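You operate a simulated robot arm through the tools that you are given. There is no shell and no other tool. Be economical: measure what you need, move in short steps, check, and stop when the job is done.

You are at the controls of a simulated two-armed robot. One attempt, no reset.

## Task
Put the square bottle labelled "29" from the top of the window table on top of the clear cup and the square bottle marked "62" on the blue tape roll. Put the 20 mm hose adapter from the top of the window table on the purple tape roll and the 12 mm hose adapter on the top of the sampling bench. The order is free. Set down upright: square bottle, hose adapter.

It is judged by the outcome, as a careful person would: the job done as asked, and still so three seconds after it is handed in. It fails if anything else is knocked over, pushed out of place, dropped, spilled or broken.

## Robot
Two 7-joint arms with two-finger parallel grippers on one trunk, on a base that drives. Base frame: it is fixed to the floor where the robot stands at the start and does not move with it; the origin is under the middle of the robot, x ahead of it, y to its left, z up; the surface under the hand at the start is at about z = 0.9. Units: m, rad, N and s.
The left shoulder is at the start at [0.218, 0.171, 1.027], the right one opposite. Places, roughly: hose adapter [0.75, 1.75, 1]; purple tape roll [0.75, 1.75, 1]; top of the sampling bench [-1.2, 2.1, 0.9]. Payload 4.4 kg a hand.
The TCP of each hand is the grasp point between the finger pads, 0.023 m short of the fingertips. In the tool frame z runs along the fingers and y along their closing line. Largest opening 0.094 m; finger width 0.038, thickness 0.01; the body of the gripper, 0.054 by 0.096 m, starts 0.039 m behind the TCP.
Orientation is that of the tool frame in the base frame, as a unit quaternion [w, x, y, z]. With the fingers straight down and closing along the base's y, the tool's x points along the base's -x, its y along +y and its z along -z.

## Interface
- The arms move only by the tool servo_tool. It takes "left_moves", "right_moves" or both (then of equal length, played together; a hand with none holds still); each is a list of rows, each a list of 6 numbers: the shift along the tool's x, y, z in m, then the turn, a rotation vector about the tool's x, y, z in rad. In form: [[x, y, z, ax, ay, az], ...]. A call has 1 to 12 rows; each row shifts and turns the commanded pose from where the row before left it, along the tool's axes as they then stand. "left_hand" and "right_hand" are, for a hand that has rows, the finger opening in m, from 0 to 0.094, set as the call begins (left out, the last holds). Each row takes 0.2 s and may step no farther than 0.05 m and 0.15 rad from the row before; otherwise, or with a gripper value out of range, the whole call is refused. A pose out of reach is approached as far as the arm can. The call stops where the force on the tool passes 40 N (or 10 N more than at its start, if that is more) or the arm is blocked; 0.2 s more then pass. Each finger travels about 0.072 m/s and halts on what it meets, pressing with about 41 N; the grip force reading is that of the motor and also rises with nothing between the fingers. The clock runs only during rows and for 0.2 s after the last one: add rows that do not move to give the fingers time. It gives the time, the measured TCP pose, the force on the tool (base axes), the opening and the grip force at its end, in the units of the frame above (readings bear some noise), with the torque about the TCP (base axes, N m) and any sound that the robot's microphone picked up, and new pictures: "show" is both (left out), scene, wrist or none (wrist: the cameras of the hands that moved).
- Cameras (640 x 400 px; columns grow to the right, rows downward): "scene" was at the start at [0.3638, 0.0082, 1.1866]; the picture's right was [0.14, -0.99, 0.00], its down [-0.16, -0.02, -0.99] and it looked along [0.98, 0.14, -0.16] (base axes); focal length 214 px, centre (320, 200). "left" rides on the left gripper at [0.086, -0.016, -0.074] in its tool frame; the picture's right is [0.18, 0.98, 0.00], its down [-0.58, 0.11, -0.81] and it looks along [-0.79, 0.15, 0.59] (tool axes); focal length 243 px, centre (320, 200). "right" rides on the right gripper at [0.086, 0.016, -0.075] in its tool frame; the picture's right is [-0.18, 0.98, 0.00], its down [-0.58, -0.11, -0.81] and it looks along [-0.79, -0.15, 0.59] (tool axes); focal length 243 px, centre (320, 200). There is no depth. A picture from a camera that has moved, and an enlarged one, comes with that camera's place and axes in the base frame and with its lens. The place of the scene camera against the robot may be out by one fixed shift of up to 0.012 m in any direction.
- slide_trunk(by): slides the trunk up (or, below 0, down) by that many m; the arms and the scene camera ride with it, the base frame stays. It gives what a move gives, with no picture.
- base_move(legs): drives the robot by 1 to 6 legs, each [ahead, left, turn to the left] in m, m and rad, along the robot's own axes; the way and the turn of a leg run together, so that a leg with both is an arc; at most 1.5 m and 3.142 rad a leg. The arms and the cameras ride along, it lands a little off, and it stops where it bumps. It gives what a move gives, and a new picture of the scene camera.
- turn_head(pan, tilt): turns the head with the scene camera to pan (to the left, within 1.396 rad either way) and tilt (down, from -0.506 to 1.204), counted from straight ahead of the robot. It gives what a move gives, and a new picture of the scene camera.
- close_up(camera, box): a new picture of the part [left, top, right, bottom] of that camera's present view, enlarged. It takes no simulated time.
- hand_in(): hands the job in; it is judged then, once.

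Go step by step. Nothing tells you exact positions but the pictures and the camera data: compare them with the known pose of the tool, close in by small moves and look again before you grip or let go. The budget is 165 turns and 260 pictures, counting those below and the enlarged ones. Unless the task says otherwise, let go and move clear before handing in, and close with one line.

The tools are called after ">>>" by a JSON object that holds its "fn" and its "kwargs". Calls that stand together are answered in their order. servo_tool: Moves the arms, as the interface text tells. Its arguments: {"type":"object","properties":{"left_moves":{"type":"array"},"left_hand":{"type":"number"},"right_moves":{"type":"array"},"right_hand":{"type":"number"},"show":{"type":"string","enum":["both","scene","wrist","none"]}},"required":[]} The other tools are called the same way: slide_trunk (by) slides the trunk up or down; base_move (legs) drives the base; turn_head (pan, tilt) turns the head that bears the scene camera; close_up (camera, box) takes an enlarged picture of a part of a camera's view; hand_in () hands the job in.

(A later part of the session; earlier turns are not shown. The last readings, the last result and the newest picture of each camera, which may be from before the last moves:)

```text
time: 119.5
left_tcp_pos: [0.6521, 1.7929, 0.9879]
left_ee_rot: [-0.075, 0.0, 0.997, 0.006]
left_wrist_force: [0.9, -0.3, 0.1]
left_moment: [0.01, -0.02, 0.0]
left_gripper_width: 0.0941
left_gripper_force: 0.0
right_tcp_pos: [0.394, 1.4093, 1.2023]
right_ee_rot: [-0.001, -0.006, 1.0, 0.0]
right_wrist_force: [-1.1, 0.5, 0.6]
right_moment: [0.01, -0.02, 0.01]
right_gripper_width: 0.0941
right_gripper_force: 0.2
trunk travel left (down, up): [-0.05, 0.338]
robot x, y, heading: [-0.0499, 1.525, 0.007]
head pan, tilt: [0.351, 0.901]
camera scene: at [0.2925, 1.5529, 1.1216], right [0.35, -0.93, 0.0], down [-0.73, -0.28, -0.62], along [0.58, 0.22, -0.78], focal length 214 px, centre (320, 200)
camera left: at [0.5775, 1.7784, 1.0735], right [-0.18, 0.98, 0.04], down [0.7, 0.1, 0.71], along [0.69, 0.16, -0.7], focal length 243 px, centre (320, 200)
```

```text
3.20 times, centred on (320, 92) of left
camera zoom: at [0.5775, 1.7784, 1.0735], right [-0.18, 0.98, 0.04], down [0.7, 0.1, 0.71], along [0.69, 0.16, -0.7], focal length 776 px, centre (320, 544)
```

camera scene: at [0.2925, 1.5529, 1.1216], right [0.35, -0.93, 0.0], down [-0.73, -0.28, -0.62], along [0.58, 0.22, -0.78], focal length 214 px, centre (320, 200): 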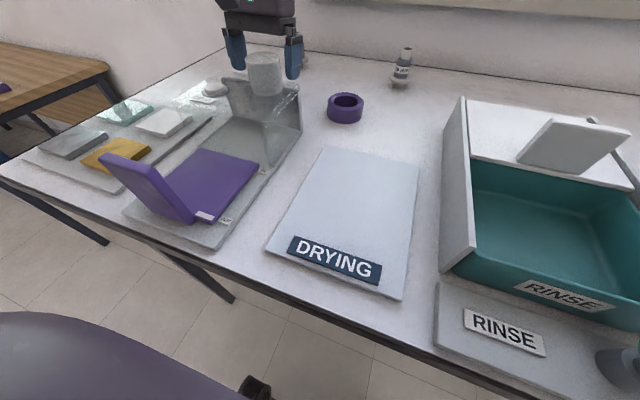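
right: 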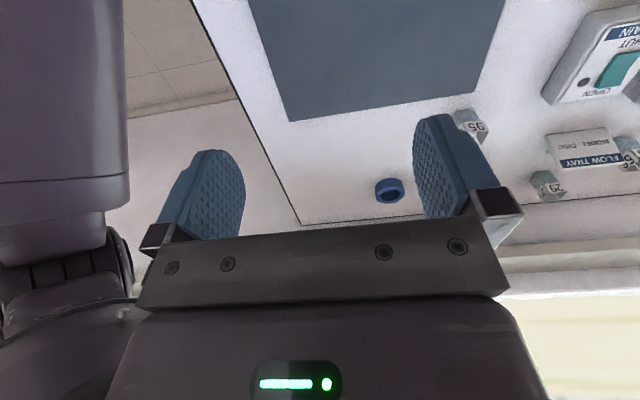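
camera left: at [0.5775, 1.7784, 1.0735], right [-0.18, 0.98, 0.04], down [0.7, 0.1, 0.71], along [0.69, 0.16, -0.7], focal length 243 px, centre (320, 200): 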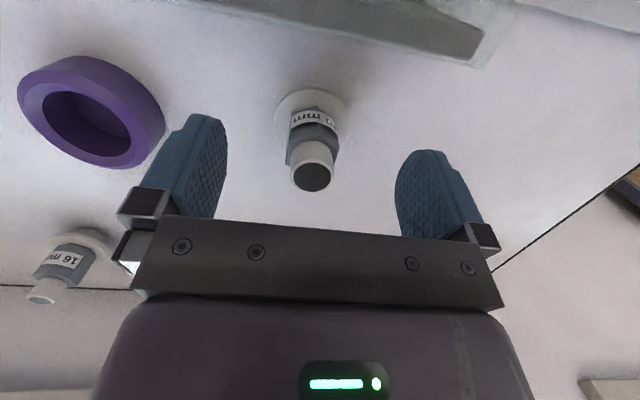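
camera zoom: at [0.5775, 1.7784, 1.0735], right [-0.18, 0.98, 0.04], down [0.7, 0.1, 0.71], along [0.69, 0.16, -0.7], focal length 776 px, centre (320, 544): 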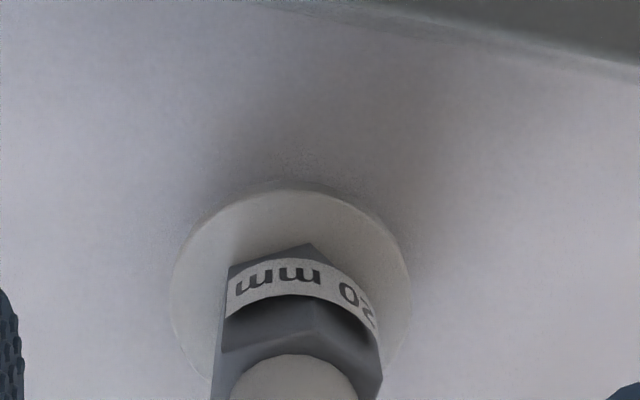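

>>> {"fn": "servo_tool", "kwargs": {"left_moves": [[-0.0045, 0.0, 0.016, 0, 0, 0], [-0.0045, 0.0, 0.016, 0, 0, 0], [0, 0, 0, 0, 0, 0]], "show": "wrist"}}

>>> {"fn": "close_up", "kwargs": {"camera": "left", "box": [220, 60, 420, 185]}}

>>> {"fn": "close_up", "kwargs": {"camera": "scene", "box": [200, 20, 320, 110]}}

```text
time: 120.3
left_tcp_pos: [0.6577, 1.7942, 0.9545]
left_ee_rot: [-0.075, -0.001, 0.997, 0.006]
left_wrist_force: [0.5, 0.0, -0.2]
left_moment: [-0.02, 0.03, -0.01]
left_gripper_width: 0.094
left_gripper_force: 0.1
right_tcp_pos: [0.3935, 1.409, 1.2033]
right_ee_rot: [-0.001, -0.006, 1.0, 0.001]
right_wrist_force: [0.2, -0.5, -1.0]
right_moment: [0.0, 0.04, 0.0]
right_gripper_width: 0.094
right_gripper_force: 0.1
trunk travel left (down, up): [-0.05, 0.338]
robot x, y, heading: [-0.0476, 1.5299, 0.012]
head pan, tilt: [0.351, 0.901]
camera left: at [0.5821, 1.7782, 1.0405], right [-0.18, 0.98, 0.04], down [0.7, 0.1, 0.71], along [0.69, 0.16, -0.7], focal length 243 px, centre (320, 200)
```

left: 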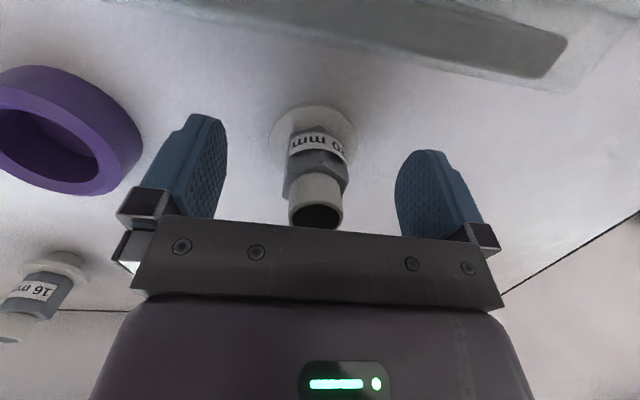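

```text
3.20 times, centred on (320, 122) of left
camera zoom: at [0.5821, 1.7782, 1.0405], right [-0.18, 0.98, 0.04], down [0.7, 0.1, 0.71], along [0.69, 0.16, -0.7], focal length 776 px, centre (320, 448)
```

zoom: 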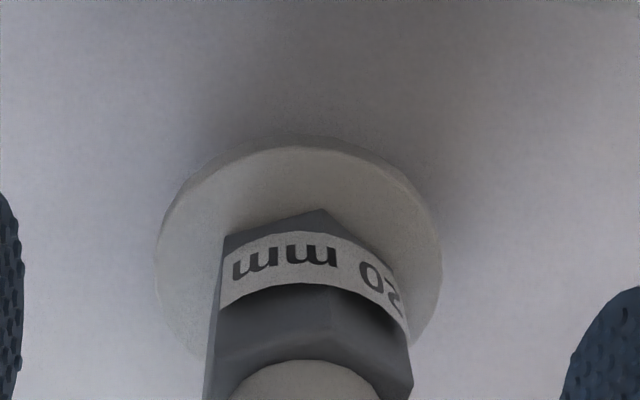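

```text
4.44 times, centred on (260, 65) of scene
camera zoom: at [0.2927, 1.5529, 1.1215], right [0.35, -0.93, 0.0], down [-0.73, -0.28, -0.62], along [0.58, 0.22, -0.78], focal length 953 px, centre (587, 800)
```

zoom: 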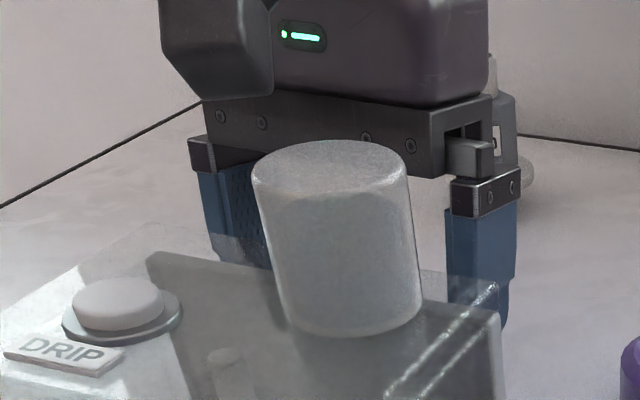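

Aligned: I close on the 20 mm adapter's hex body.

>>> {"fn": "servo_tool", "kwargs": {"left_moves": [[0, -0.001, 0, 0, 0, 0], [0, 0, 0, 0, 0, 0], [0, 0, 0, 0, 0, 0], [0, 0, 0, 0, 0, 0]], "left_hand": 0.02, "show": "wrist"}}

```text
time: 121.3
left_tcp_pos: [0.6556, 1.792, 0.9535]
left_ee_rot: [-0.074, -0.001, 0.997, 0.006]
left_wrist_force: [0.3, -1.0, 1.4]
left_moment: [-0.09, -0.04, 0.03]
left_gripper_width: 0.0329
left_gripper_force: 41.0
right_tcp_pos: [0.394, 1.4093, 1.2035]
right_ee_rot: [0.0, -0.006, 1.0, 0.0]
right_wrist_force: [-0.4, -0.1, 0.2]
right_moment: [0.02, 0.02, -0.01]
right_gripper_width: 0.0939
right_gripper_force: 0.2
trunk travel left (down, up): [-0.05, 0.338]
robot x, y, heading: [-0.0536, 1.5241, 0.012]
head pan, tilt: [0.351, 0.901]
camera left: at [0.5818, 1.7769, 1.0404], right [-0.18, 0.98, 0.04], down [0.7, 0.1, 0.71], along [0.69, 0.16, -0.7], focal length 243 px, centre (320, 200)
```

left: 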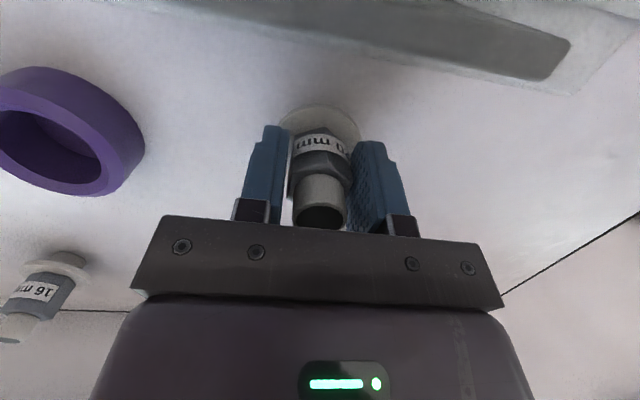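

Held. I lift straight up and strafe the base right so that the roll comes into the left arm's range.

>>> {"fn": "servo_tool", "kwargs": {"left_moves": [[0.0015, 0, -0.01, 0, 0, 0], [0.0045, 0, -0.03, 0, 0, 0], [0.006, 0, -0.04, 0, 0, 0], [0.003, 0, -0.02, 0, 0, 0], [0, 0, 0, 0, 0, 0]], "show": "wrist"}}

>>> {"fn": "base_move", "kwargs": {"legs": [[0, -0.13, 0]]}}

>>> {"fn": "close_up", "kwargs": {"camera": "left", "box": [180, 30, 420, 180]}}

```text
time: 122.5
left_tcp_pos: [0.6557, 1.7943, 1.0551]
left_ee_rot: [-0.076, 0.0, 0.997, 0.007]
left_wrist_force: [0.7, 0.4, -1.0]
left_moment: [-0.01, 0.01, -0.01]
left_gripper_width: 0.0325
left_gripper_force: 40.8
right_tcp_pos: [0.3943, 1.4094, 1.2037]
right_ee_rot: [0.0, -0.006, 1.0, 0.0]
right_wrist_force: [0.7, 0.1, -0.5]
right_moment: [-0.02, 0.0, 0.05]
right_gripper_width: 0.0939
right_gripper_force: 0.1
trunk travel left (down, up): [-0.05, 0.338]
robot x, y, heading: [-0.0518, 1.5266, 0.016]
head pan, tilt: [0.351, 0.901]
camera left: at [0.582, 1.7775, 1.1419], right [-0.18, 0.98, 0.04], down [0.7, 0.1, 0.71], along [0.69, 0.16, -0.7], focal length 243 px, centre (320, 200)
```

left: 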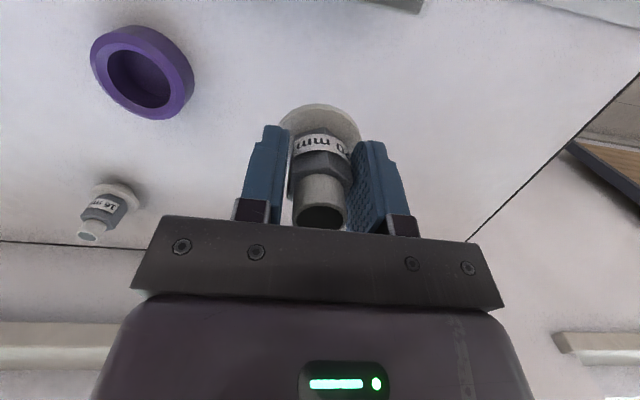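

```text
time: 124.3
left_tcp_pos: [0.6577, 1.667, 1.0556]
left_ee_rot: [-0.076, -0.002, 0.997, 0.005]
left_wrist_force: [1.0, 0.1, -1.5]
left_moment: [0.01, -0.01, 0.0]
left_gripper_width: 0.033
left_gripper_force: 40.9
right_tcp_pos: [0.397, 1.2825, 1.2015]
right_ee_rot: [-0.001, -0.006, 1.0, 0.0]
right_wrist_force: [-0.2, -0.4, -0.5]
right_moment: [-0.02, 0.04, 0.05]
right_gripper_width: 0.094
right_gripper_force: 0.1
trunk travel left (down, up): [-0.05, 0.338]
robot x, y, heading: [-0.046, 1.3987, 0.014]
head pan, tilt: [0.351, 0.901]
camera scene: at [0.2946, 1.4262, 1.1214], right [0.36, -0.93, 0.0], down [-0.73, -0.28, -0.62], along [0.58, 0.22, -0.78], focal length 214 px, centre (320, 200)
```

scene: 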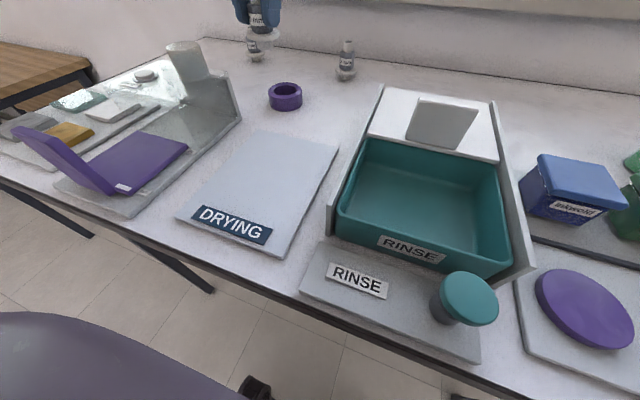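

```text
2.67 times, centred on (300, 105) of left
camera zoom: at [0.583, 1.6513, 1.142], right [-0.18, 0.98, 0.04], down [0.7, 0.1, 0.71], along [0.69, 0.16, -0.7], focal length 647 px, centre (373, 453)
```

zoom: 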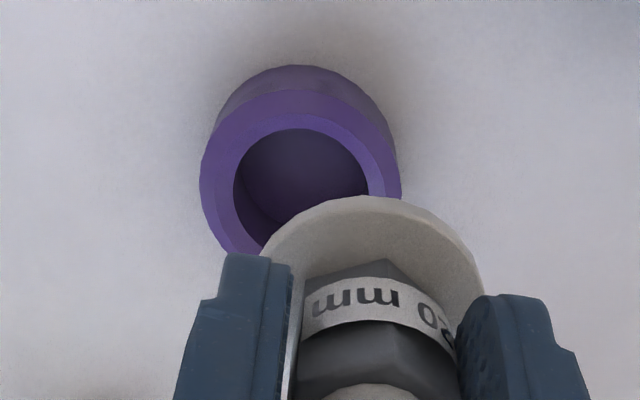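

>>> {"fn": "servo_tool", "kwargs": {"left_moves": [[-0.008, -0.007, -0.0012, 0, 0, 0], [-0.008, -0.0065, -0.0012, 0, 0, 0], [-0.0042, 0, 0.0277, 0, 0, 0], [-0.0025, 0, 0.0167, 0, 0, 0], [0, 0, 0, 0, 0, 0]], "show": "wrist"}}

>>> {"fn": "close_up", "kwargs": {"camera": "left", "box": [220, 30, 420, 155]}}

>>> {"fn": "close_up", "kwargs": {"camera": "scene", "box": [230, 20, 350, 120]}}

```text
time: 125.5
left_tcp_pos: [0.6722, 1.6561, 1.0089]
left_ee_rot: [-0.077, -0.003, 0.997, 0.006]
left_wrist_force: [0.2, 0.1, -1.6]
left_moment: [-0.01, 0.02, 0.03]
left_gripper_width: 0.0327
left_gripper_force: 41.3
right_tcp_pos: [0.3953, 1.2829, 1.203]
right_ee_rot: [-0.001, -0.007, 1.0, 0.0]
right_wrist_force: [-1.5, -0.4, -0.8]
right_moment: [0.03, -0.01, -0.02]
right_gripper_width: 0.0941
right_gripper_force: 0.3
trunk travel left (down, up): [-0.05, 0.338]
robot x, y, heading: [-0.0453, 1.4016, 0.017]
head pan, tilt: [0.351, 0.901]
camera left: at [0.5975, 1.6402, 1.0959], right [-0.18, 0.98, 0.04], down [0.7, 0.1, 0.71], along [0.69, 0.16, -0.7], focal length 243 px, centre (320, 200)
```

left: 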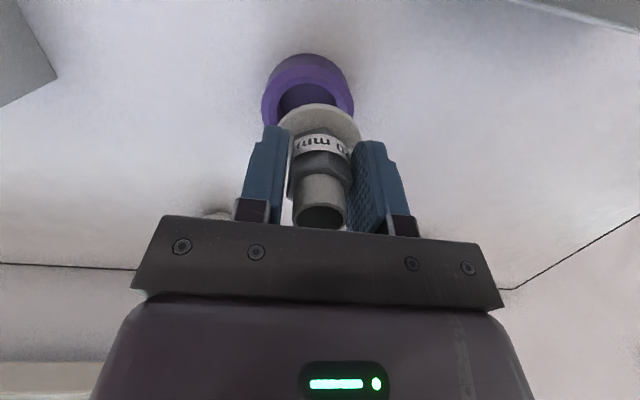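

```text
3.20 times, centred on (320, 92) of left
camera zoom: at [0.5975, 1.6402, 1.0959], right [-0.18, 0.98, 0.04], down [0.7, 0.1, 0.71], along [0.69, 0.16, -0.7], focal length 776 px, centre (320, 544)
```

zoom: 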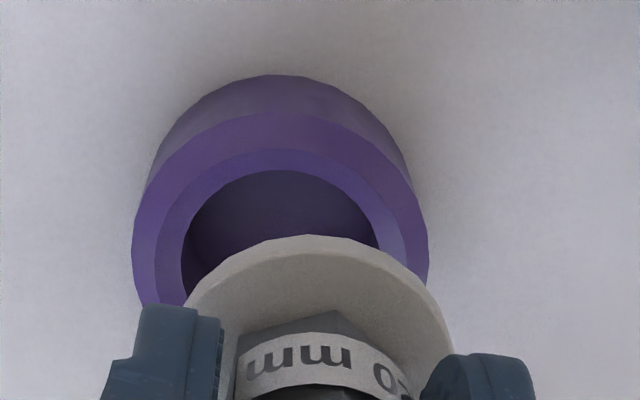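

```text
4.00 times, centred on (290, 70) of scene
camera zoom: at [0.2944, 1.4265, 1.1215], right [0.36, -0.93, 0.0], down [-0.73, -0.28, -0.62], along [0.58, 0.22, -0.78], focal length 858 px, centre (440, 720)
```

zoom: 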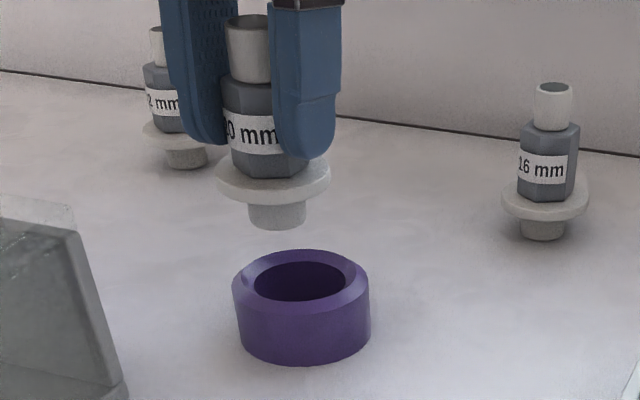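

>>> {"fn": "servo_tool", "kwargs": {"left_moves": [[-0.002, -0.0055, 0, 0, 0, 0], [-0.0018, 0, 0.0115, 0, 0, 0], [-0.0018, 0, 0.0115, 0, 0, 0], [0, 0, 0, 0, 0, 0]], "show": "none"}}

>>> {"fn": "close_up", "kwargs": {"camera": "left", "box": [220, 30, 420, 155]}}

>>> {"fn": "close_up", "kwargs": {"camera": "scene", "box": [246, 40, 326, 115]}}

```text
time: 126.5
left_tcp_pos: [0.6765, 1.6505, 0.9859]
left_ee_rot: [-0.076, -0.002, 0.997, 0.006]
left_wrist_force: [-0.5, -0.2, -0.4]
left_moment: [-0.01, 0.03, 0.02]
left_gripper_width: 0.0328
left_gripper_force: 40.7
right_tcp_pos: [0.3958, 1.2824, 1.2034]
right_ee_rot: [-0.001, -0.007, 1.0, 0.0]
right_wrist_force: [-0.1, -0.4, -0.2]
right_moment: [0.01, 0.02, -0.01]
right_gripper_width: 0.0939
right_gripper_force: 0.0
trunk travel left (down, up): [-0.05, 0.338]
robot x, y, heading: [-0.0467, 1.4015, 0.009]
head pan, tilt: [0.351, 0.901]
```

```text
3.20 times, centred on (320, 92) of left
camera zoom: at [0.6009, 1.6342, 1.0725], right [-0.18, 0.98, 0.04], down [0.7, 0.1, 0.71], along [0.69, 0.16, -0.7], focal length 776 px, centre (320, 544)
```

zoom: 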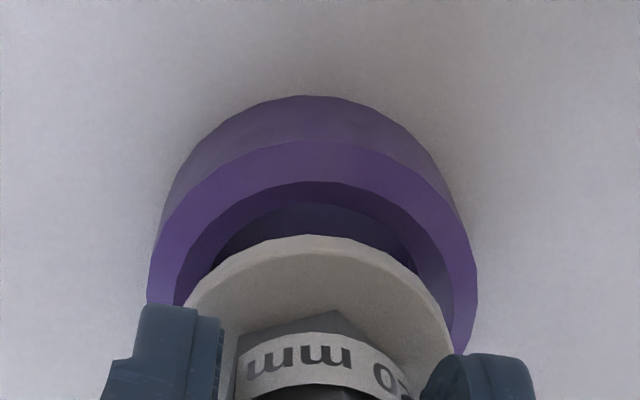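

```text
5.33 times, centred on (286, 78) of scene
camera zoom: at [0.2944, 1.4265, 1.1215], right [0.36, -0.93, 0.0], down [-0.73, -0.28, -0.62], along [0.58, 0.22, -0.78], focal length 1144 px, centre (501, 853)
```

zoom: 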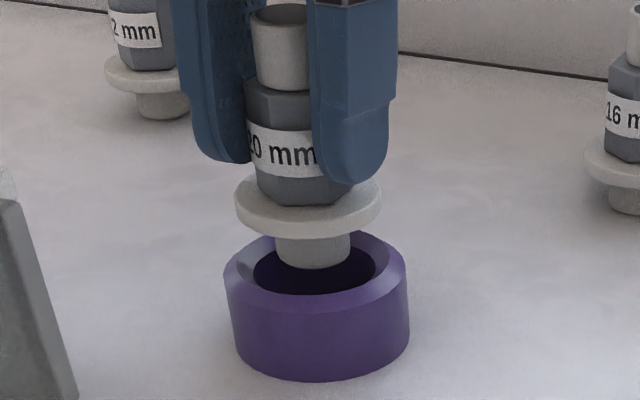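

Stub and hole line up in both views. Lowering slowly with force checks.

>>> {"fn": "servo_tool", "kwargs": {"left_moves": [[-0.0005, -0.0008, 0.003, 0, 0, 0], [-0.0005, 0, 0.003, 0, 0, 0], [-0.0005, 0, 0.003, 0, 0, 0], [0, 0, 0, 0, 0, 0]], "show": "none"}}

>>> {"fn": "close_up", "kwargs": {"camera": "scene", "box": [246, 40, 326, 115]}}

>>> {"fn": "close_up", "kwargs": {"camera": "left", "box": [220, 30, 420, 155]}}

```text
time: 127.5
left_tcp_pos: [0.6758, 1.648, 0.98]
left_ee_rot: [-0.073, -0.002, 0.997, 0.005]
left_wrist_force: [2.9, 0.4, 12.1]
left_moment: [-0.06, -0.2, 0.03]
left_gripper_width: 0.0327
left_gripper_force: 41.3
right_tcp_pos: [0.3957, 1.2815, 1.2038]
right_ee_rot: [0.001, -0.007, 1.0, 0.0]
right_wrist_force: [0.1, -0.1, 0.2]
right_moment: [0.04, -0.03, -0.01]
right_gripper_width: 0.094
right_gripper_force: 0.1
trunk travel left (down, up): [-0.05, 0.338]
robot x, y, heading: [-0.0483, 1.4029, 0.011]
head pan, tilt: [0.351, 0.901]
```

```text
5.33 times, centred on (286, 78) of scene
camera zoom: at [0.2937, 1.4263, 1.122], right [0.36, -0.93, 0.0], down [-0.73, -0.28, -0.62], along [0.58, 0.22, -0.78], focal length 1144 px, centre (501, 853)
```

zoom: 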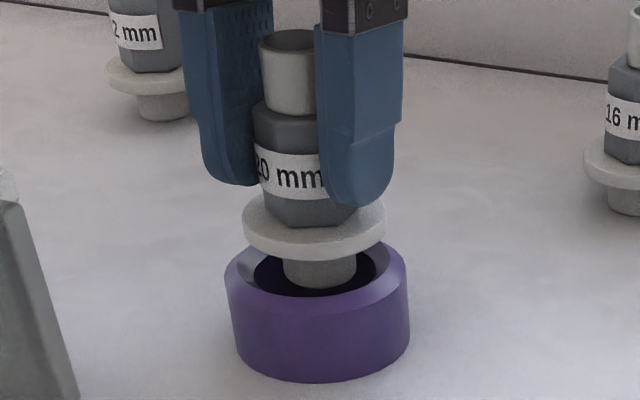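

```text
3.20 times, centred on (320, 92) of left
camera zoom: at [0.6005, 1.6329, 1.0659], right [-0.19, 0.98, 0.04], down [0.69, 0.1, 0.71], along [0.7, 0.16, -0.7], focal length 776 px, centre (320, 544)
```

zoom: 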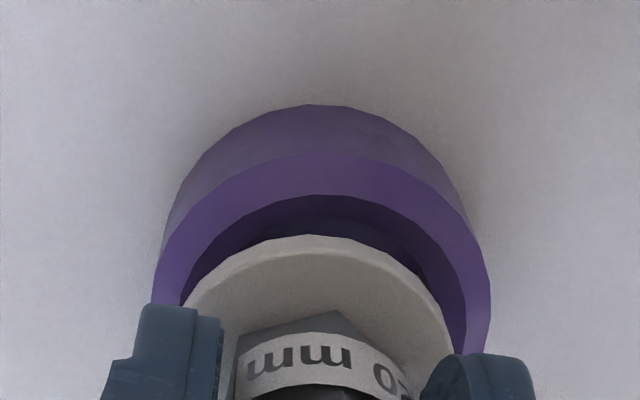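

Contact on the far side: the adapter is a few mm too far forward. I lift slightly, shift 4 mm back and lower again.

>>> {"fn": "servo_tool", "kwargs": {"left_moves": [[0.0005, 0, -0.004, 0, 0, 0], [0.004, 0, 0.0006, 0, 0, 0], [-0.0005, 0, 0.003, 0, 0, 0], [-0.0005, 0, 0.002, 0, 0, 0], [0, 0, 0, 0, 0, 0]], "show": "none"}}

>>> {"fn": "close_up", "kwargs": {"camera": "scene", "box": [246, 40, 326, 115]}}

```text
time: 128.7
left_tcp_pos: [0.6714, 1.6485, 0.978]
left_ee_rot: [-0.074, -0.003, 0.997, 0.005]
left_wrist_force: [-0.3, 5.7, 16.8]
left_moment: [0.22, -0.09, 0.07]
left_gripper_width: 0.0325
left_gripper_force: 40.5
right_tcp_pos: [0.3946, 1.2825, 1.2043]
right_ee_rot: [0.0, -0.007, 1.0, 0.001]
right_wrist_force: [-0.3, -0.4, -0.1]
right_moment: [0.0, 0.02, 0.0]
right_gripper_width: 0.0941
right_gripper_force: 0.0
trunk travel left (down, up): [-0.05, 0.338]
robot x, y, heading: [-0.0484, 1.4039, 0.014]
head pan, tilt: [0.351, 0.901]
```

```text
5.33 times, centred on (286, 78) of scene
camera zoom: at [0.2931, 1.4266, 1.1222], right [0.36, -0.93, 0.0], down [-0.73, -0.28, -0.62], along [0.58, 0.22, -0.78], focal length 1144 px, centre (501, 853)
```

zoom: 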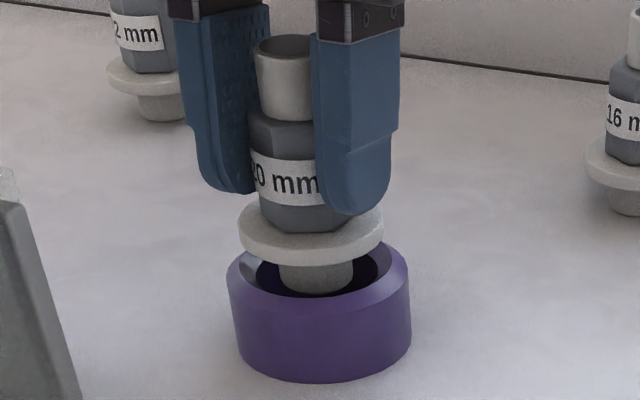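

The contact height (≈0.925) matches where the blue roll carried bottle 62, and the load is central, so the adapter's foot is on the roll. I ease the force and open slightly.

>>> {"fn": "servo_tool", "kwargs": {"left_moves": [[0.0003, 0.001, -0.002, 0, 0, 0], [0, 0, 0, 0, 0, 0]], "show": "none"}}

>>> {"fn": "close_up", "kwargs": {"camera": "scene", "box": [258, 65, 318, 110]}}

```text
time: 129.3
left_tcp_pos: [0.6721, 1.6489, 0.9784]
left_ee_rot: [-0.076, -0.001, 0.997, 0.006]
left_wrist_force: [-3.1, -0.5, 7.5]
left_moment: [-0.02, 0.05, -0.04]
left_gripper_width: 0.0328
left_gripper_force: 41.4
right_tcp_pos: [0.3946, 1.281, 1.2035]
right_ee_rot: [-0.001, -0.007, 1.0, 0.0]
right_wrist_force: [0.5, 0.0, -0.3]
right_moment: [0.01, 0.02, -0.01]
right_gripper_width: 0.0938
right_gripper_force: 0.1
trunk travel left (down, up): [-0.05, 0.338]
robot x, y, heading: [-0.0475, 1.3998, 0.014]
head pan, tilt: [0.351, 0.901]
```

```text
8.89 times, centred on (288, 88) of scene
camera zoom: at [0.2938, 1.426, 1.1215], right [0.36, -0.93, 0.0], down [-0.73, -0.28, -0.62], along [0.58, 0.22, -0.78], focal length 1906 px, centre (604, 1200)
```

zoom: 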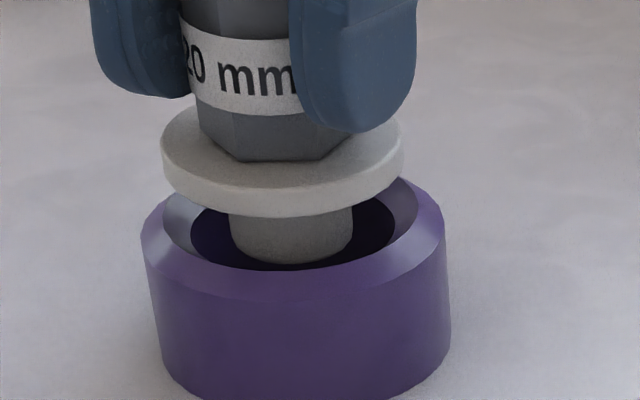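

>>> {"fn": "servo_tool", "kwargs": {"left_moves": [[0, 0, 0, 0, 0, 0], [0, 0, 0, 0, 0, 0]], "left_hand": 0.042, "show": "none"}}

>>> {"fn": "close_up", "kwargs": {"camera": "scene", "box": [258, 55, 318, 110]}}

```text
time: 129.9
left_tcp_pos: [0.671, 1.6513, 0.978]
left_ee_rot: [-0.076, -0.003, 0.997, 0.006]
left_wrist_force: [-0.6, 0.6, 0.1]
left_moment: [0.0, 0.03, -0.05]
left_gripper_width: 0.0421
left_gripper_force: 0.0
right_tcp_pos: [0.3963, 1.2826, 1.2021]
right_ee_rot: [-0.001, -0.007, 1.0, 0.0]
right_wrist_force: [-0.3, -0.1, 0.1]
right_moment: [0.01, 0.0, 0.02]
right_gripper_width: 0.0944
right_gripper_force: 0.1
trunk travel left (down, up): [-0.05, 0.338]
robot x, y, heading: [-0.0461, 1.3988, 0.012]
head pan, tilt: [0.351, 0.901]
```

```text
7.27 times, centred on (288, 82) of scene
camera zoom: at [0.2946, 1.4266, 1.1213], right [0.36, -0.93, 0.0], down [-0.73, -0.28, -0.62], along [0.58, 0.22, -0.78], focal length 1560 px, centre (553, 1054)
```

zoom: 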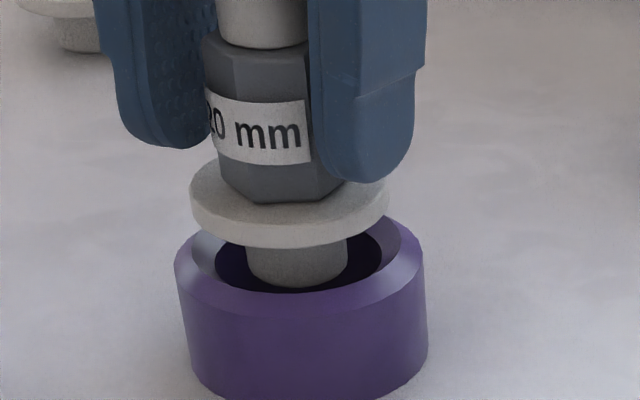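

It stands by itself. I open fully and rise vertically.

>>> {"fn": "servo_tool", "kwargs": {"left_moves": [[0, 0, 0, 0, 0, 0], [0, 0, 0, 0, 0, 0], [0, 0, 0, 0, 0, 0], [0.003, 0, -0.02, 0, 0, 0], [0.006, 0, -0.04, 0, 0, 0], [0.006, 0, -0.04, 0, 0, 0], [0.003, 0, -0.02, 0, 0, 0], [0, 0, 0, 0, 0, 0]], "left_hand": 0.094}}

>>> {"fn": "close_up", "kwargs": {"camera": "scene", "box": [238, 30, 338, 115]}}

```text
time: 131.7
left_tcp_pos: [0.6736, 1.649, 1.1011]
left_ee_rot: [-0.076, -0.002, 0.997, 0.005]
left_wrist_force: [0.2, 0.7, 0.4]
left_moment: [-0.01, 0.03, -0.01]
left_gripper_width: 0.094
left_gripper_force: 0.1
right_tcp_pos: [0.3954, 1.2817, 1.2023]
right_ee_rot: [-0.002, -0.008, 1.0, 0.0]
right_wrist_force: [-0.1, -0.5, -0.6]
right_moment: [0.02, 0.01, 0.01]
right_gripper_width: 0.094
right_gripper_force: 0.0
trunk travel left (down, up): [-0.05, 0.338]
robot x, y, heading: [-0.0468, 1.4023, 0.015]
head pan, tilt: [0.351, 0.901]
camera scene: at [0.2946, 1.4265, 1.1213], right [0.36, -0.93, 0.0], down [-0.73, -0.28, -0.62], along [0.58, 0.22, -0.78], focal length 214 px, centre (320, 200)
camera left: at [0.5997, 1.6328, 1.1877], right [-0.18, 0.98, 0.04], down [0.7, 0.1, 0.71], along [0.69, 0.16, -0.7], focal length 243 px, centre (320, 200)
```

scene: 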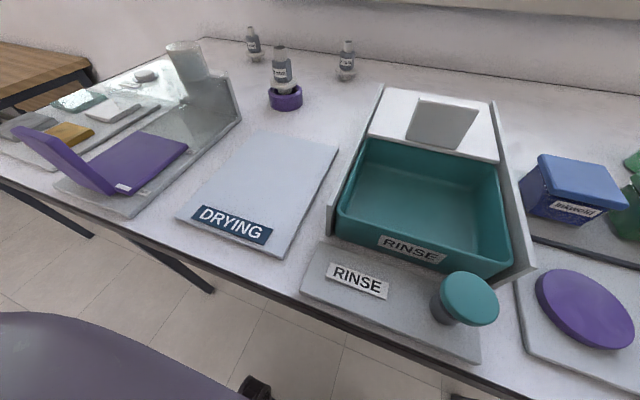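
left: 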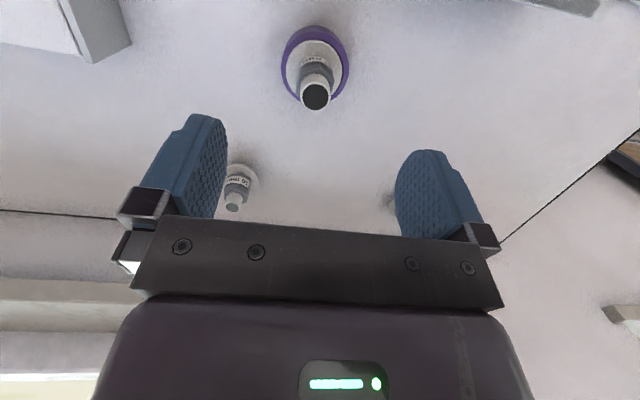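

```text
4.71 times, centred on (288, 72) of scene
camera zoom: at [0.2946, 1.4265, 1.1213], right [0.36, -0.93, 0.0], down [-0.73, -0.28, -0.62], along [0.58, 0.22, -0.78], focal length 1009 px, centre (471, 800)
```

zoom: 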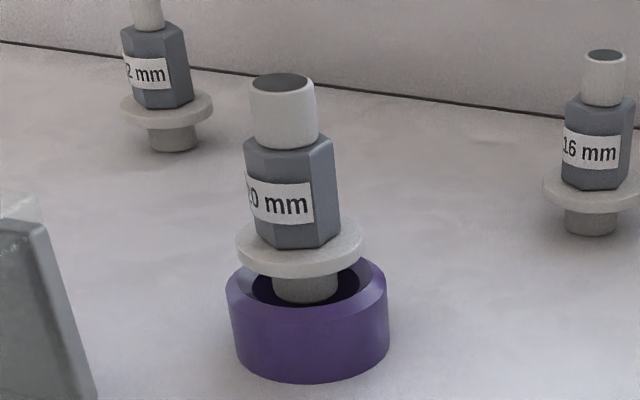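

The 20 mm adapter stands on the purple roll. Next the 12 mm one at the back left: I reposition the base.

>>> {"fn": "base_move", "kwargs": {"legs": [[0.06, 0.13, -0.01]]}}

>>> {"fn": "servo_tool", "kwargs": {"left_moves": [[0, 0, 0, 0, -0.075, 0], [0, 0, 0, 0, -0.075, 0], [0, 0, 0, 0, 0, 0]], "show": "wrist"}}

>>> {"fn": "close_up", "kwargs": {"camera": "left", "box": [220, 110, 420, 235]}}

```text
time: 133.5
left_tcp_pos: [0.7371, 1.7725, 1.1007]
left_ee_rot: [-0.076, 0.002, 0.997, 0.006]
left_wrist_force: [-0.1, -0.2, -0.7]
left_moment: [-0.02, -0.01, 0.02]
left_gripper_width: 0.0942
left_gripper_force: 0.0
right_tcp_pos: [0.455, 1.4083, 1.2033]
right_ee_rot: [0.0, -0.003, 1.0, 0.0]
right_wrist_force: [0.0, 0.1, 1.0]
right_moment: [0.0, 0.0, -0.03]
right_gripper_width: 0.0941
right_gripper_force: 0.0
trunk travel left (down, up): [-0.05, 0.338]
robot x, y, heading: [0.0144, 1.5283, 0.003]
head pan, tilt: [0.351, 0.901]
camera scene: at [0.3542, 1.553, 1.1214], right [0.35, -0.94, 0.0], down [-0.73, -0.27, -0.62], along [0.58, 0.22, -0.78], focal length 214 px, centre (320, 200)
```

scene: 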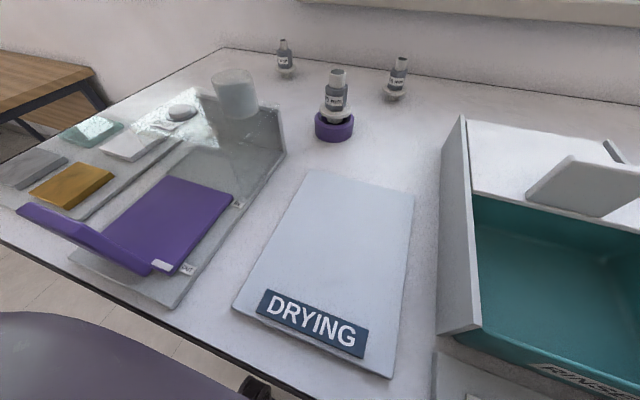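

```text
time: 134.3
left_tcp_pos: [0.7355, 1.772, 1.1001]
left_ee_rot: [0.0, 0.003, 1.0, 0.006]
left_wrist_force: [-0.1, 0.3, -0.1]
left_moment: [-0.01, -0.01, -0.02]
left_gripper_width: 0.094
left_gripper_force: 0.0
right_tcp_pos: [0.4546, 1.4078, 1.2028]
right_ee_rot: [-0.001, -0.003, 1.0, -0.001]
right_wrist_force: [0.5, 0.0, -0.2]
right_moment: [-0.01, -0.03, 0.01]
right_gripper_width: 0.0942
right_gripper_force: 0.0
trunk travel left (down, up): [-0.05, 0.338]
robot x, y, heading: [0.011, 1.5338, 0.007]
head pan, tilt: [0.351, 0.901]
camera left: at [0.6489, 1.7566, 1.1752], right [-0.18, 0.98, 0.01], down [0.58, 0.1, 0.81], along [0.79, 0.15, -0.59], focal length 243 px, centre (320, 200)
```

left: 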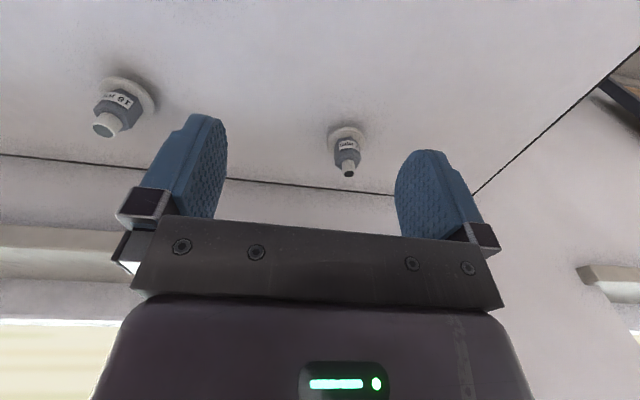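

```text
3.20 times, centred on (320, 172) of left
camera zoom: at [0.6489, 1.7566, 1.1752], right [-0.18, 0.98, 0.01], down [0.58, 0.1, 0.81], along [0.79, 0.15, -0.59], focal length 776 px, centre (320, 288)
```

zoom: 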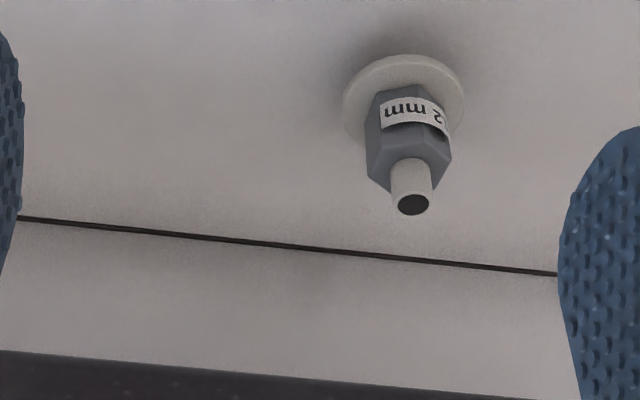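

12 mm adapter at (0.852, 1.831). I move in over it, leaning the fingers slightly forward for reach.

>>> {"fn": "servo_tool", "kwargs": {"left_moves": [[-0.02, 0.0145, 0.02, 0, 0, 0], [-0.025, 0.0145, 0.025, 0, 0, 0], [-0.025, 0.0145, 0.025, 0, -0.05, 0], [-0.025, 0.0145, 0.025, 0, -0.05, 0], [0, 0, 0, 0, 0, 0]], "show": "wrist"}}

>>> {"fn": "close_up", "kwargs": {"camera": "left", "box": [240, 70, 400, 170]}}

```text
time: 135.5
left_tcp_pos: [0.8324, 1.8293, 1.0094]
left_ee_rot: [0.051, 0.003, 0.999, 0.006]
left_wrist_force: [0.5, 0.3, 0.0]
left_moment: [0.01, 0.0, 0.0]
left_gripper_width: 0.0938
left_gripper_force: 0.1
right_tcp_pos: [0.4528, 1.4072, 1.2034]
right_ee_rot: [0.001, -0.003, 1.0, 0.0]
right_wrist_force: [0.2, 0.6, 0.6]
right_moment: [0.0, 0.02, -0.03]
right_gripper_width: 0.094
right_gripper_force: 0.1
trunk travel left (down, up): [-0.05, 0.338]
robot x, y, heading: [0.012, 1.5286, 0.008]
head pan, tilt: [0.351, 0.901]
camera left: at [0.7381, 1.8146, 1.0755], right [-0.18, 0.98, -0.01], down [0.5, 0.1, 0.86], along [0.85, 0.15, -0.51], focal length 243 px, centre (320, 200)
```

left: 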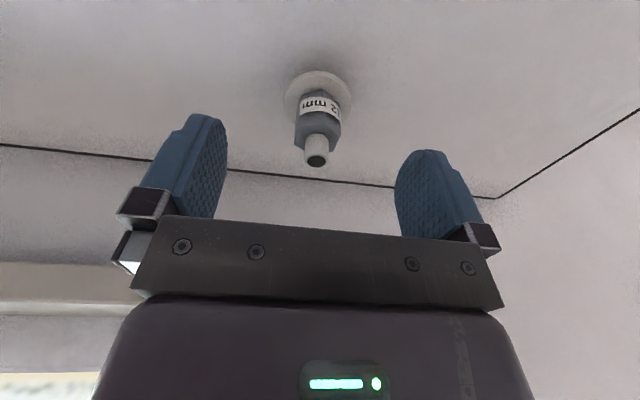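

```text
4.00 times, centred on (320, 120) of left
camera zoom: at [0.7381, 1.8146, 1.0755], right [-0.18, 0.98, -0.01], down [0.5, 0.1, 0.86], along [0.85, 0.15, -0.51], focal length 970 px, centre (320, 520)
```

zoom: 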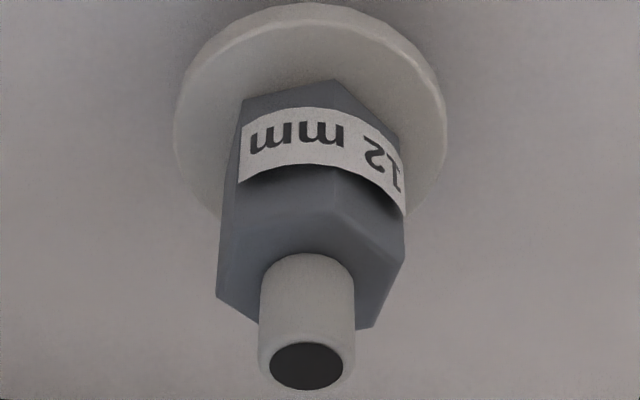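

>>> {"fn": "servo_tool", "kwargs": {"left_moves": [[-0.004, 0.001, 0.019, 0, 0, 0.02], [-0.004, 0.001, 0.019, 0, 0, 0.02], [-0.004, 0.0, 0.019, 0, 0, 0], [0, 0, 0, 0, 0, 0]], "show": "wrist"}}

>>> {"fn": "close_up", "kwargs": {"camera": "left", "box": [220, 70, 420, 195]}}

```text
time: 136.5
left_tcp_pos: [0.8498, 1.8322, 0.9528]
left_ee_rot: [0.05, 0.023, 0.998, 0.007]
left_wrist_force: [1.1, 0.1, -0.4]
left_moment: [0.0, 0.03, -0.01]
left_gripper_width: 0.094
left_gripper_force: 0.1
right_tcp_pos: [0.4535, 1.408, 1.2041]
right_ee_rot: [-0.001, -0.003, 1.0, 0.0]
right_wrist_force: [0.0, 0.0, 0.6]
right_moment: [0.03, -0.03, -0.01]
right_gripper_width: 0.0939
right_gripper_force: 0.0
trunk travel left (down, up): [-0.05, 0.338]
robot x, y, heading: [0.016, 1.5278, 0.002]
head pan, tilt: [0.351, 0.901]
camera left: at [0.7549, 1.8215, 1.0186], right [-0.14, 0.99, 0.0], down [0.5, 0.07, 0.86], along [0.85, 0.12, -0.51], focal length 243 px, centre (320, 200)
```

left: 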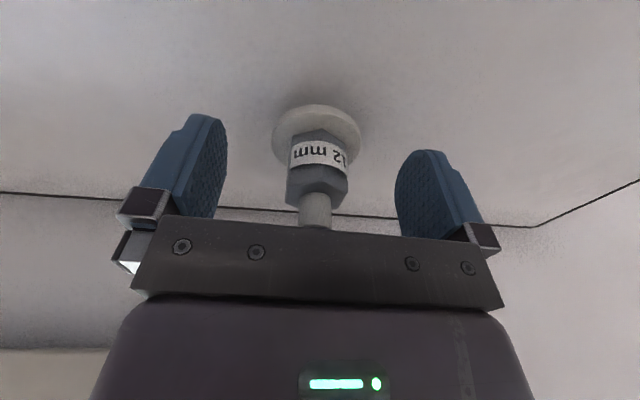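

```text
3.20 times, centred on (320, 132) of left
camera zoom: at [0.7549, 1.8215, 1.0186], right [-0.14, 0.99, 0.0], down [0.5, 0.07, 0.86], along [0.85, 0.12, -0.51], focal length 776 px, centre (320, 416)
```

zoom: 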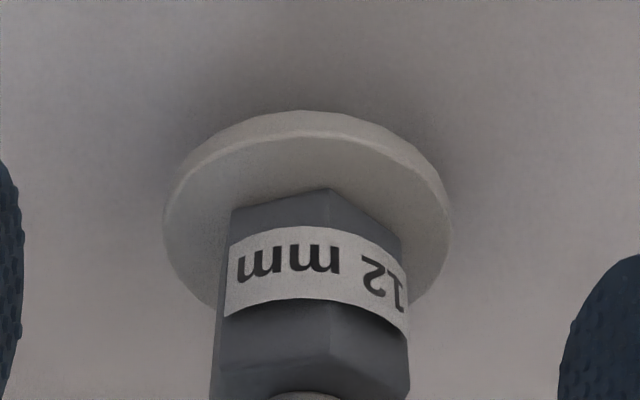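

Centred around the 12 mm adapter; closing and lifting a little.

>>> {"fn": "servo_tool", "kwargs": {"left_moves": [[0, 0, 0, 0, 0, 0], [0, 0, 0, 0, 0, 0], [0, 0, 0, 0, 0, 0], [0, 0, 0, 0, 0, 0], [-0.002, 0, -0.02, 0, 0, 0], [0, 0, 0, 0, 0, 0]], "left_hand": 0.02, "show": "wrist"}}

```text
time: 137.9
left_tcp_pos: [0.8507, 1.8331, 0.972]
left_ee_rot: [0.05, 0.023, 0.998, 0.008]
left_wrist_force: [-0.2, 0.0, -2.1]
left_moment: [-0.02, 0.01, -0.03]
left_gripper_width: 0.0329
left_gripper_force: 41.0
right_tcp_pos: [0.455, 1.4074, 1.2026]
right_ee_rot: [-0.001, -0.003, 1.0, 0.0]
right_wrist_force: [-0.2, 0.0, 0.3]
right_moment: [-0.01, 0.0, -0.02]
right_gripper_width: 0.0939
right_gripper_force: 0.1
trunk travel left (down, up): [-0.05, 0.338]
robot x, y, heading: [0.0094, 1.5272, 0.006]
head pan, tilt: [0.351, 0.901]
camera left: at [0.756, 1.8211, 1.037], right [-0.14, 0.99, 0.0], down [0.5, 0.07, 0.86], along [0.85, 0.12, -0.51], focal length 243 px, centre (320, 200)
```

left: 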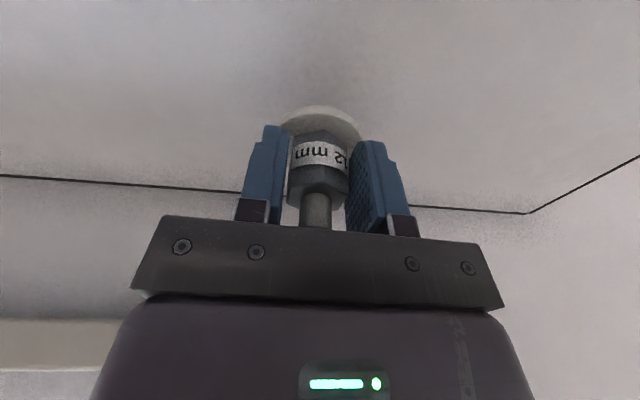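

Held. I lift and retract over the rig at a safe height, then back the base away.

>>> {"fn": "servo_tool", "kwargs": {"left_moves": [[0.0169, 0, -0.0318, 0, 0, 0], [0.0169, 0, -0.0318, 0, 0, 0], [0.0169, 0, -0.0318, 0, 0, 0], [0.0169, 0, -0.0318, 0, 0, 0], [0.0169, 0, -0.0318, 0, 0, 0], [0.039, 0, -0.01, 0, 0, 0], [0.039, 0, -0.01, 0, 0, 0], [0.039, 0, -0.01, 0, 0, 0], [0.039, 0, -0.006, 0, 0, 0], [0.039, 0, -0.006, 0, 0, 0], [0, 0, 0, 0, 0, 0]], "show": "wrist"}}

>>> {"fn": "base_move", "kwargs": {"legs": [[-0.4, 0, 0]]}}

>>> {"fn": "turn_head", "kwargs": {"pan": 1.39, "tilt": 0.3}}

```text
time: 140.3
left_tcp_pos: [0.552, 1.8418, 1.1428]
left_ee_rot: [0.049, 0.024, 0.998, 0.007]
left_wrist_force: [1.2, 0.1, -0.7]
left_moment: [-0.03, 0.0, -0.06]
left_gripper_width: 0.0329
left_gripper_force: 41.2
right_tcp_pos: [0.4566, 1.4086, 1.2026]
right_ee_rot: [0.0, -0.003, 1.0, 0.0]
right_wrist_force: [0.0, 0.1, 0.2]
right_moment: [0.0, 0.0, 0.0]
right_gripper_width: 0.0941
right_gripper_force: 0.1
trunk travel left (down, up): [-0.05, 0.338]
robot x, y, heading: [0.0135, 1.532, 0.005]
head pan, tilt: [0.351, 0.901]
camera left: at [0.4572, 1.8309, 1.2089], right [-0.14, 0.99, 0.0], down [0.5, 0.07, 0.86], along [0.85, 0.12, -0.51], focal length 243 px, centre (320, 200)
```

left: 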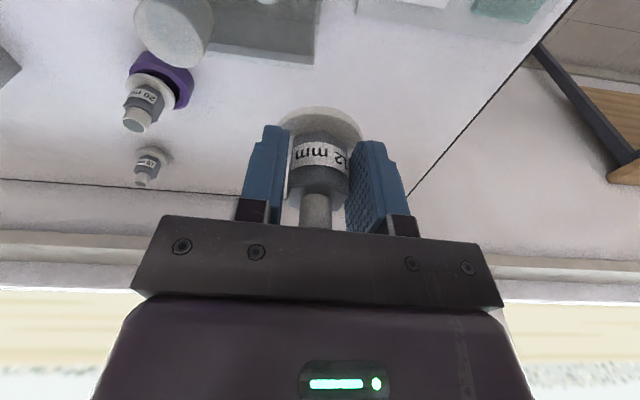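

```text
time: 142.8
left_tcp_pos: [0.1413, 1.84, 1.144]
left_ee_rot: [0.049, 0.025, 0.998, 0.007]
left_wrist_force: [-0.3, 0.1, -1.8]
left_moment: [0.0, 0.0, 0.02]
left_gripper_width: 0.0332
left_gripper_force: 41.2
right_tcp_pos: [0.0464, 1.4047, 1.2032]
right_ee_rot: [-0.001, -0.001, 1.0, 0.0]
right_wrist_force: [-0.3, -0.3, -0.6]
right_moment: [0.03, 0.0, 0.04]
right_gripper_width: 0.0938
right_gripper_force: 0.0
trunk travel left (down, up): [-0.05, 0.338]
robot x, y, heading: [-0.3962, 1.5278, 0.008]
head pan, tilt: [0.351, 0.901]
camera scene: at [-0.0547, 1.5503, 1.1214], right [0.35, -0.94, 0.0], down [-0.73, -0.27, -0.62], along [0.58, 0.22, -0.78], focal length 214 px, centre (320, 200)
```

scene: 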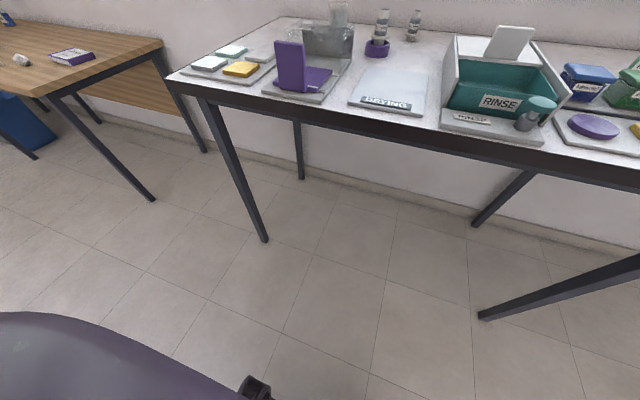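

```text
time: 144.1
left_tcp_pos: [0.1433, 1.8403, 1.1442]
left_ee_rot: [0.049, 0.025, 0.998, 0.006]
left_wrist_force: [0.6, 0.1, -1.5]
left_moment: [0.01, 0.0, 0.02]
left_gripper_width: 0.0326
left_gripper_force: 41.3
right_tcp_pos: [0.0462, 1.4048, 1.2033]
right_ee_rot: [-0.001, -0.001, 1.0, 0.0]
right_wrist_force: [0.4, 0.2, -0.5]
right_moment: [0.0, 0.03, -0.03]
right_gripper_width: 0.0941
right_gripper_force: 0.1
trunk travel left (down, up): [-0.05, 0.338]
robot x, y, heading: [-0.3991, 1.5291, 0.002]
head pan, tilt: [1.389, 0.3]
camera scene: at [-0.1087, 1.616, 1.1736], right [0.98, -0.18, 0.0], down [-0.05, -0.29, -0.96], along [0.17, 0.94, -0.3], focal length 214 px, centre (320, 200)
```

scene: 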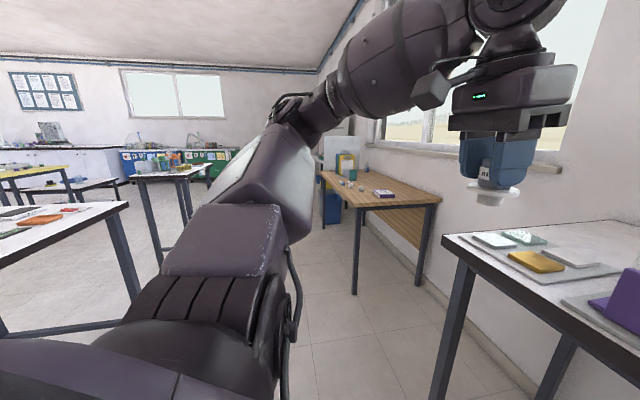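

The sampling bench is the white one on the left, its near side at about x = −0.7. I centre in the aisle and turn left to see it.

>>> {"fn": "base_move", "kwargs": {"legs": [[0.12, 0, 0], [0, 0, 0.8], [0, 0, 0.8]]}}

>>> {"fn": "turn_head", "kwargs": {"pan": 0.9, "tilt": 0.35}}

```text
time: 149.5
left_tcp_pos: [-0.6044, 2.0623, 1.1433]
left_ee_rot: [0.03, -0.696, 0.716, 0.04]
left_wrist_force: [0.0, 0.8, -1.0]
left_moment: [-0.03, 0.0, 0.02]
left_gripper_width: 0.0328
left_gripper_force: 41.2
right_tcp_pos: [-0.1682, 1.9726, 1.2038]
right_ee_rot: [0.001, 0.716, -0.698, 0.001]
right_wrist_force: [-0.5, 0.1, -0.6]
right_moment: [-0.02, 0.02, 0.0]
right_gripper_width: 0.0941
right_gripper_force: 0.0
trunk travel left (down, up): [-0.05, 0.338]
robot x, y, heading: [-0.2823, 1.5272, 1.601]
head pan, tilt: [1.389, 0.3]
camera scene: at [-0.3828, 1.8124, 1.1736], right [0.16, 0.99, 0.0], down [0.29, -0.05, -0.96], along [-0.94, 0.15, -0.3], focal length 214 px, centre (320, 200)
```

scene: 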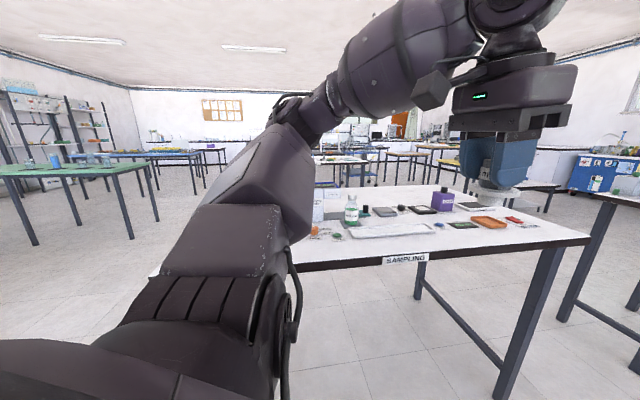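

```text
time: 150.4
left_tcp_pos: [-0.6033, 2.0627, 1.1426]
left_ee_rot: [0.03, -0.696, 0.716, 0.039]
left_wrist_force: [0.0, 0.4, -0.7]
left_moment: [-0.01, 0.01, -0.01]
left_gripper_width: 0.0329
left_gripper_force: 40.5
right_tcp_pos: [-0.1683, 1.9733, 1.2028]
right_ee_rot: [0.001, 0.716, -0.698, 0.001]
right_wrist_force: [0.1, -1.0, 0.1]
right_moment: [-0.02, 0.01, 0.01]
right_gripper_width: 0.0939
right_gripper_force: 0.1
trunk travel left (down, up): [-0.05, 0.338]
robot x, y, heading: [-0.2811, 1.5254, 1.594]
head pan, tilt: [0.901, 0.351]
camera scene: at [-0.3647, 1.8538, 1.1689], right [0.6, 0.8, 0.0], down [0.27, -0.21, -0.94], along [-0.75, 0.56, -0.34], focal length 214 px, centre (320, 200)
```

scene: 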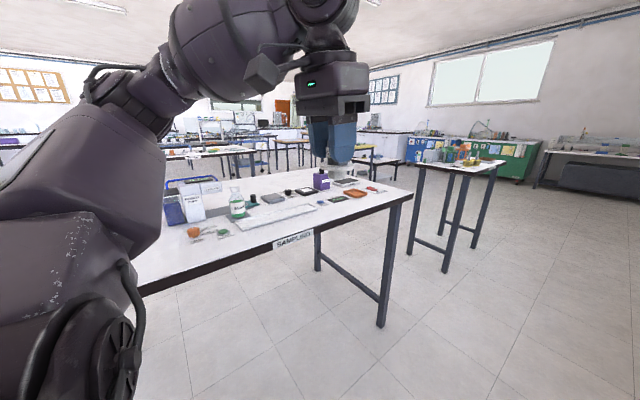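

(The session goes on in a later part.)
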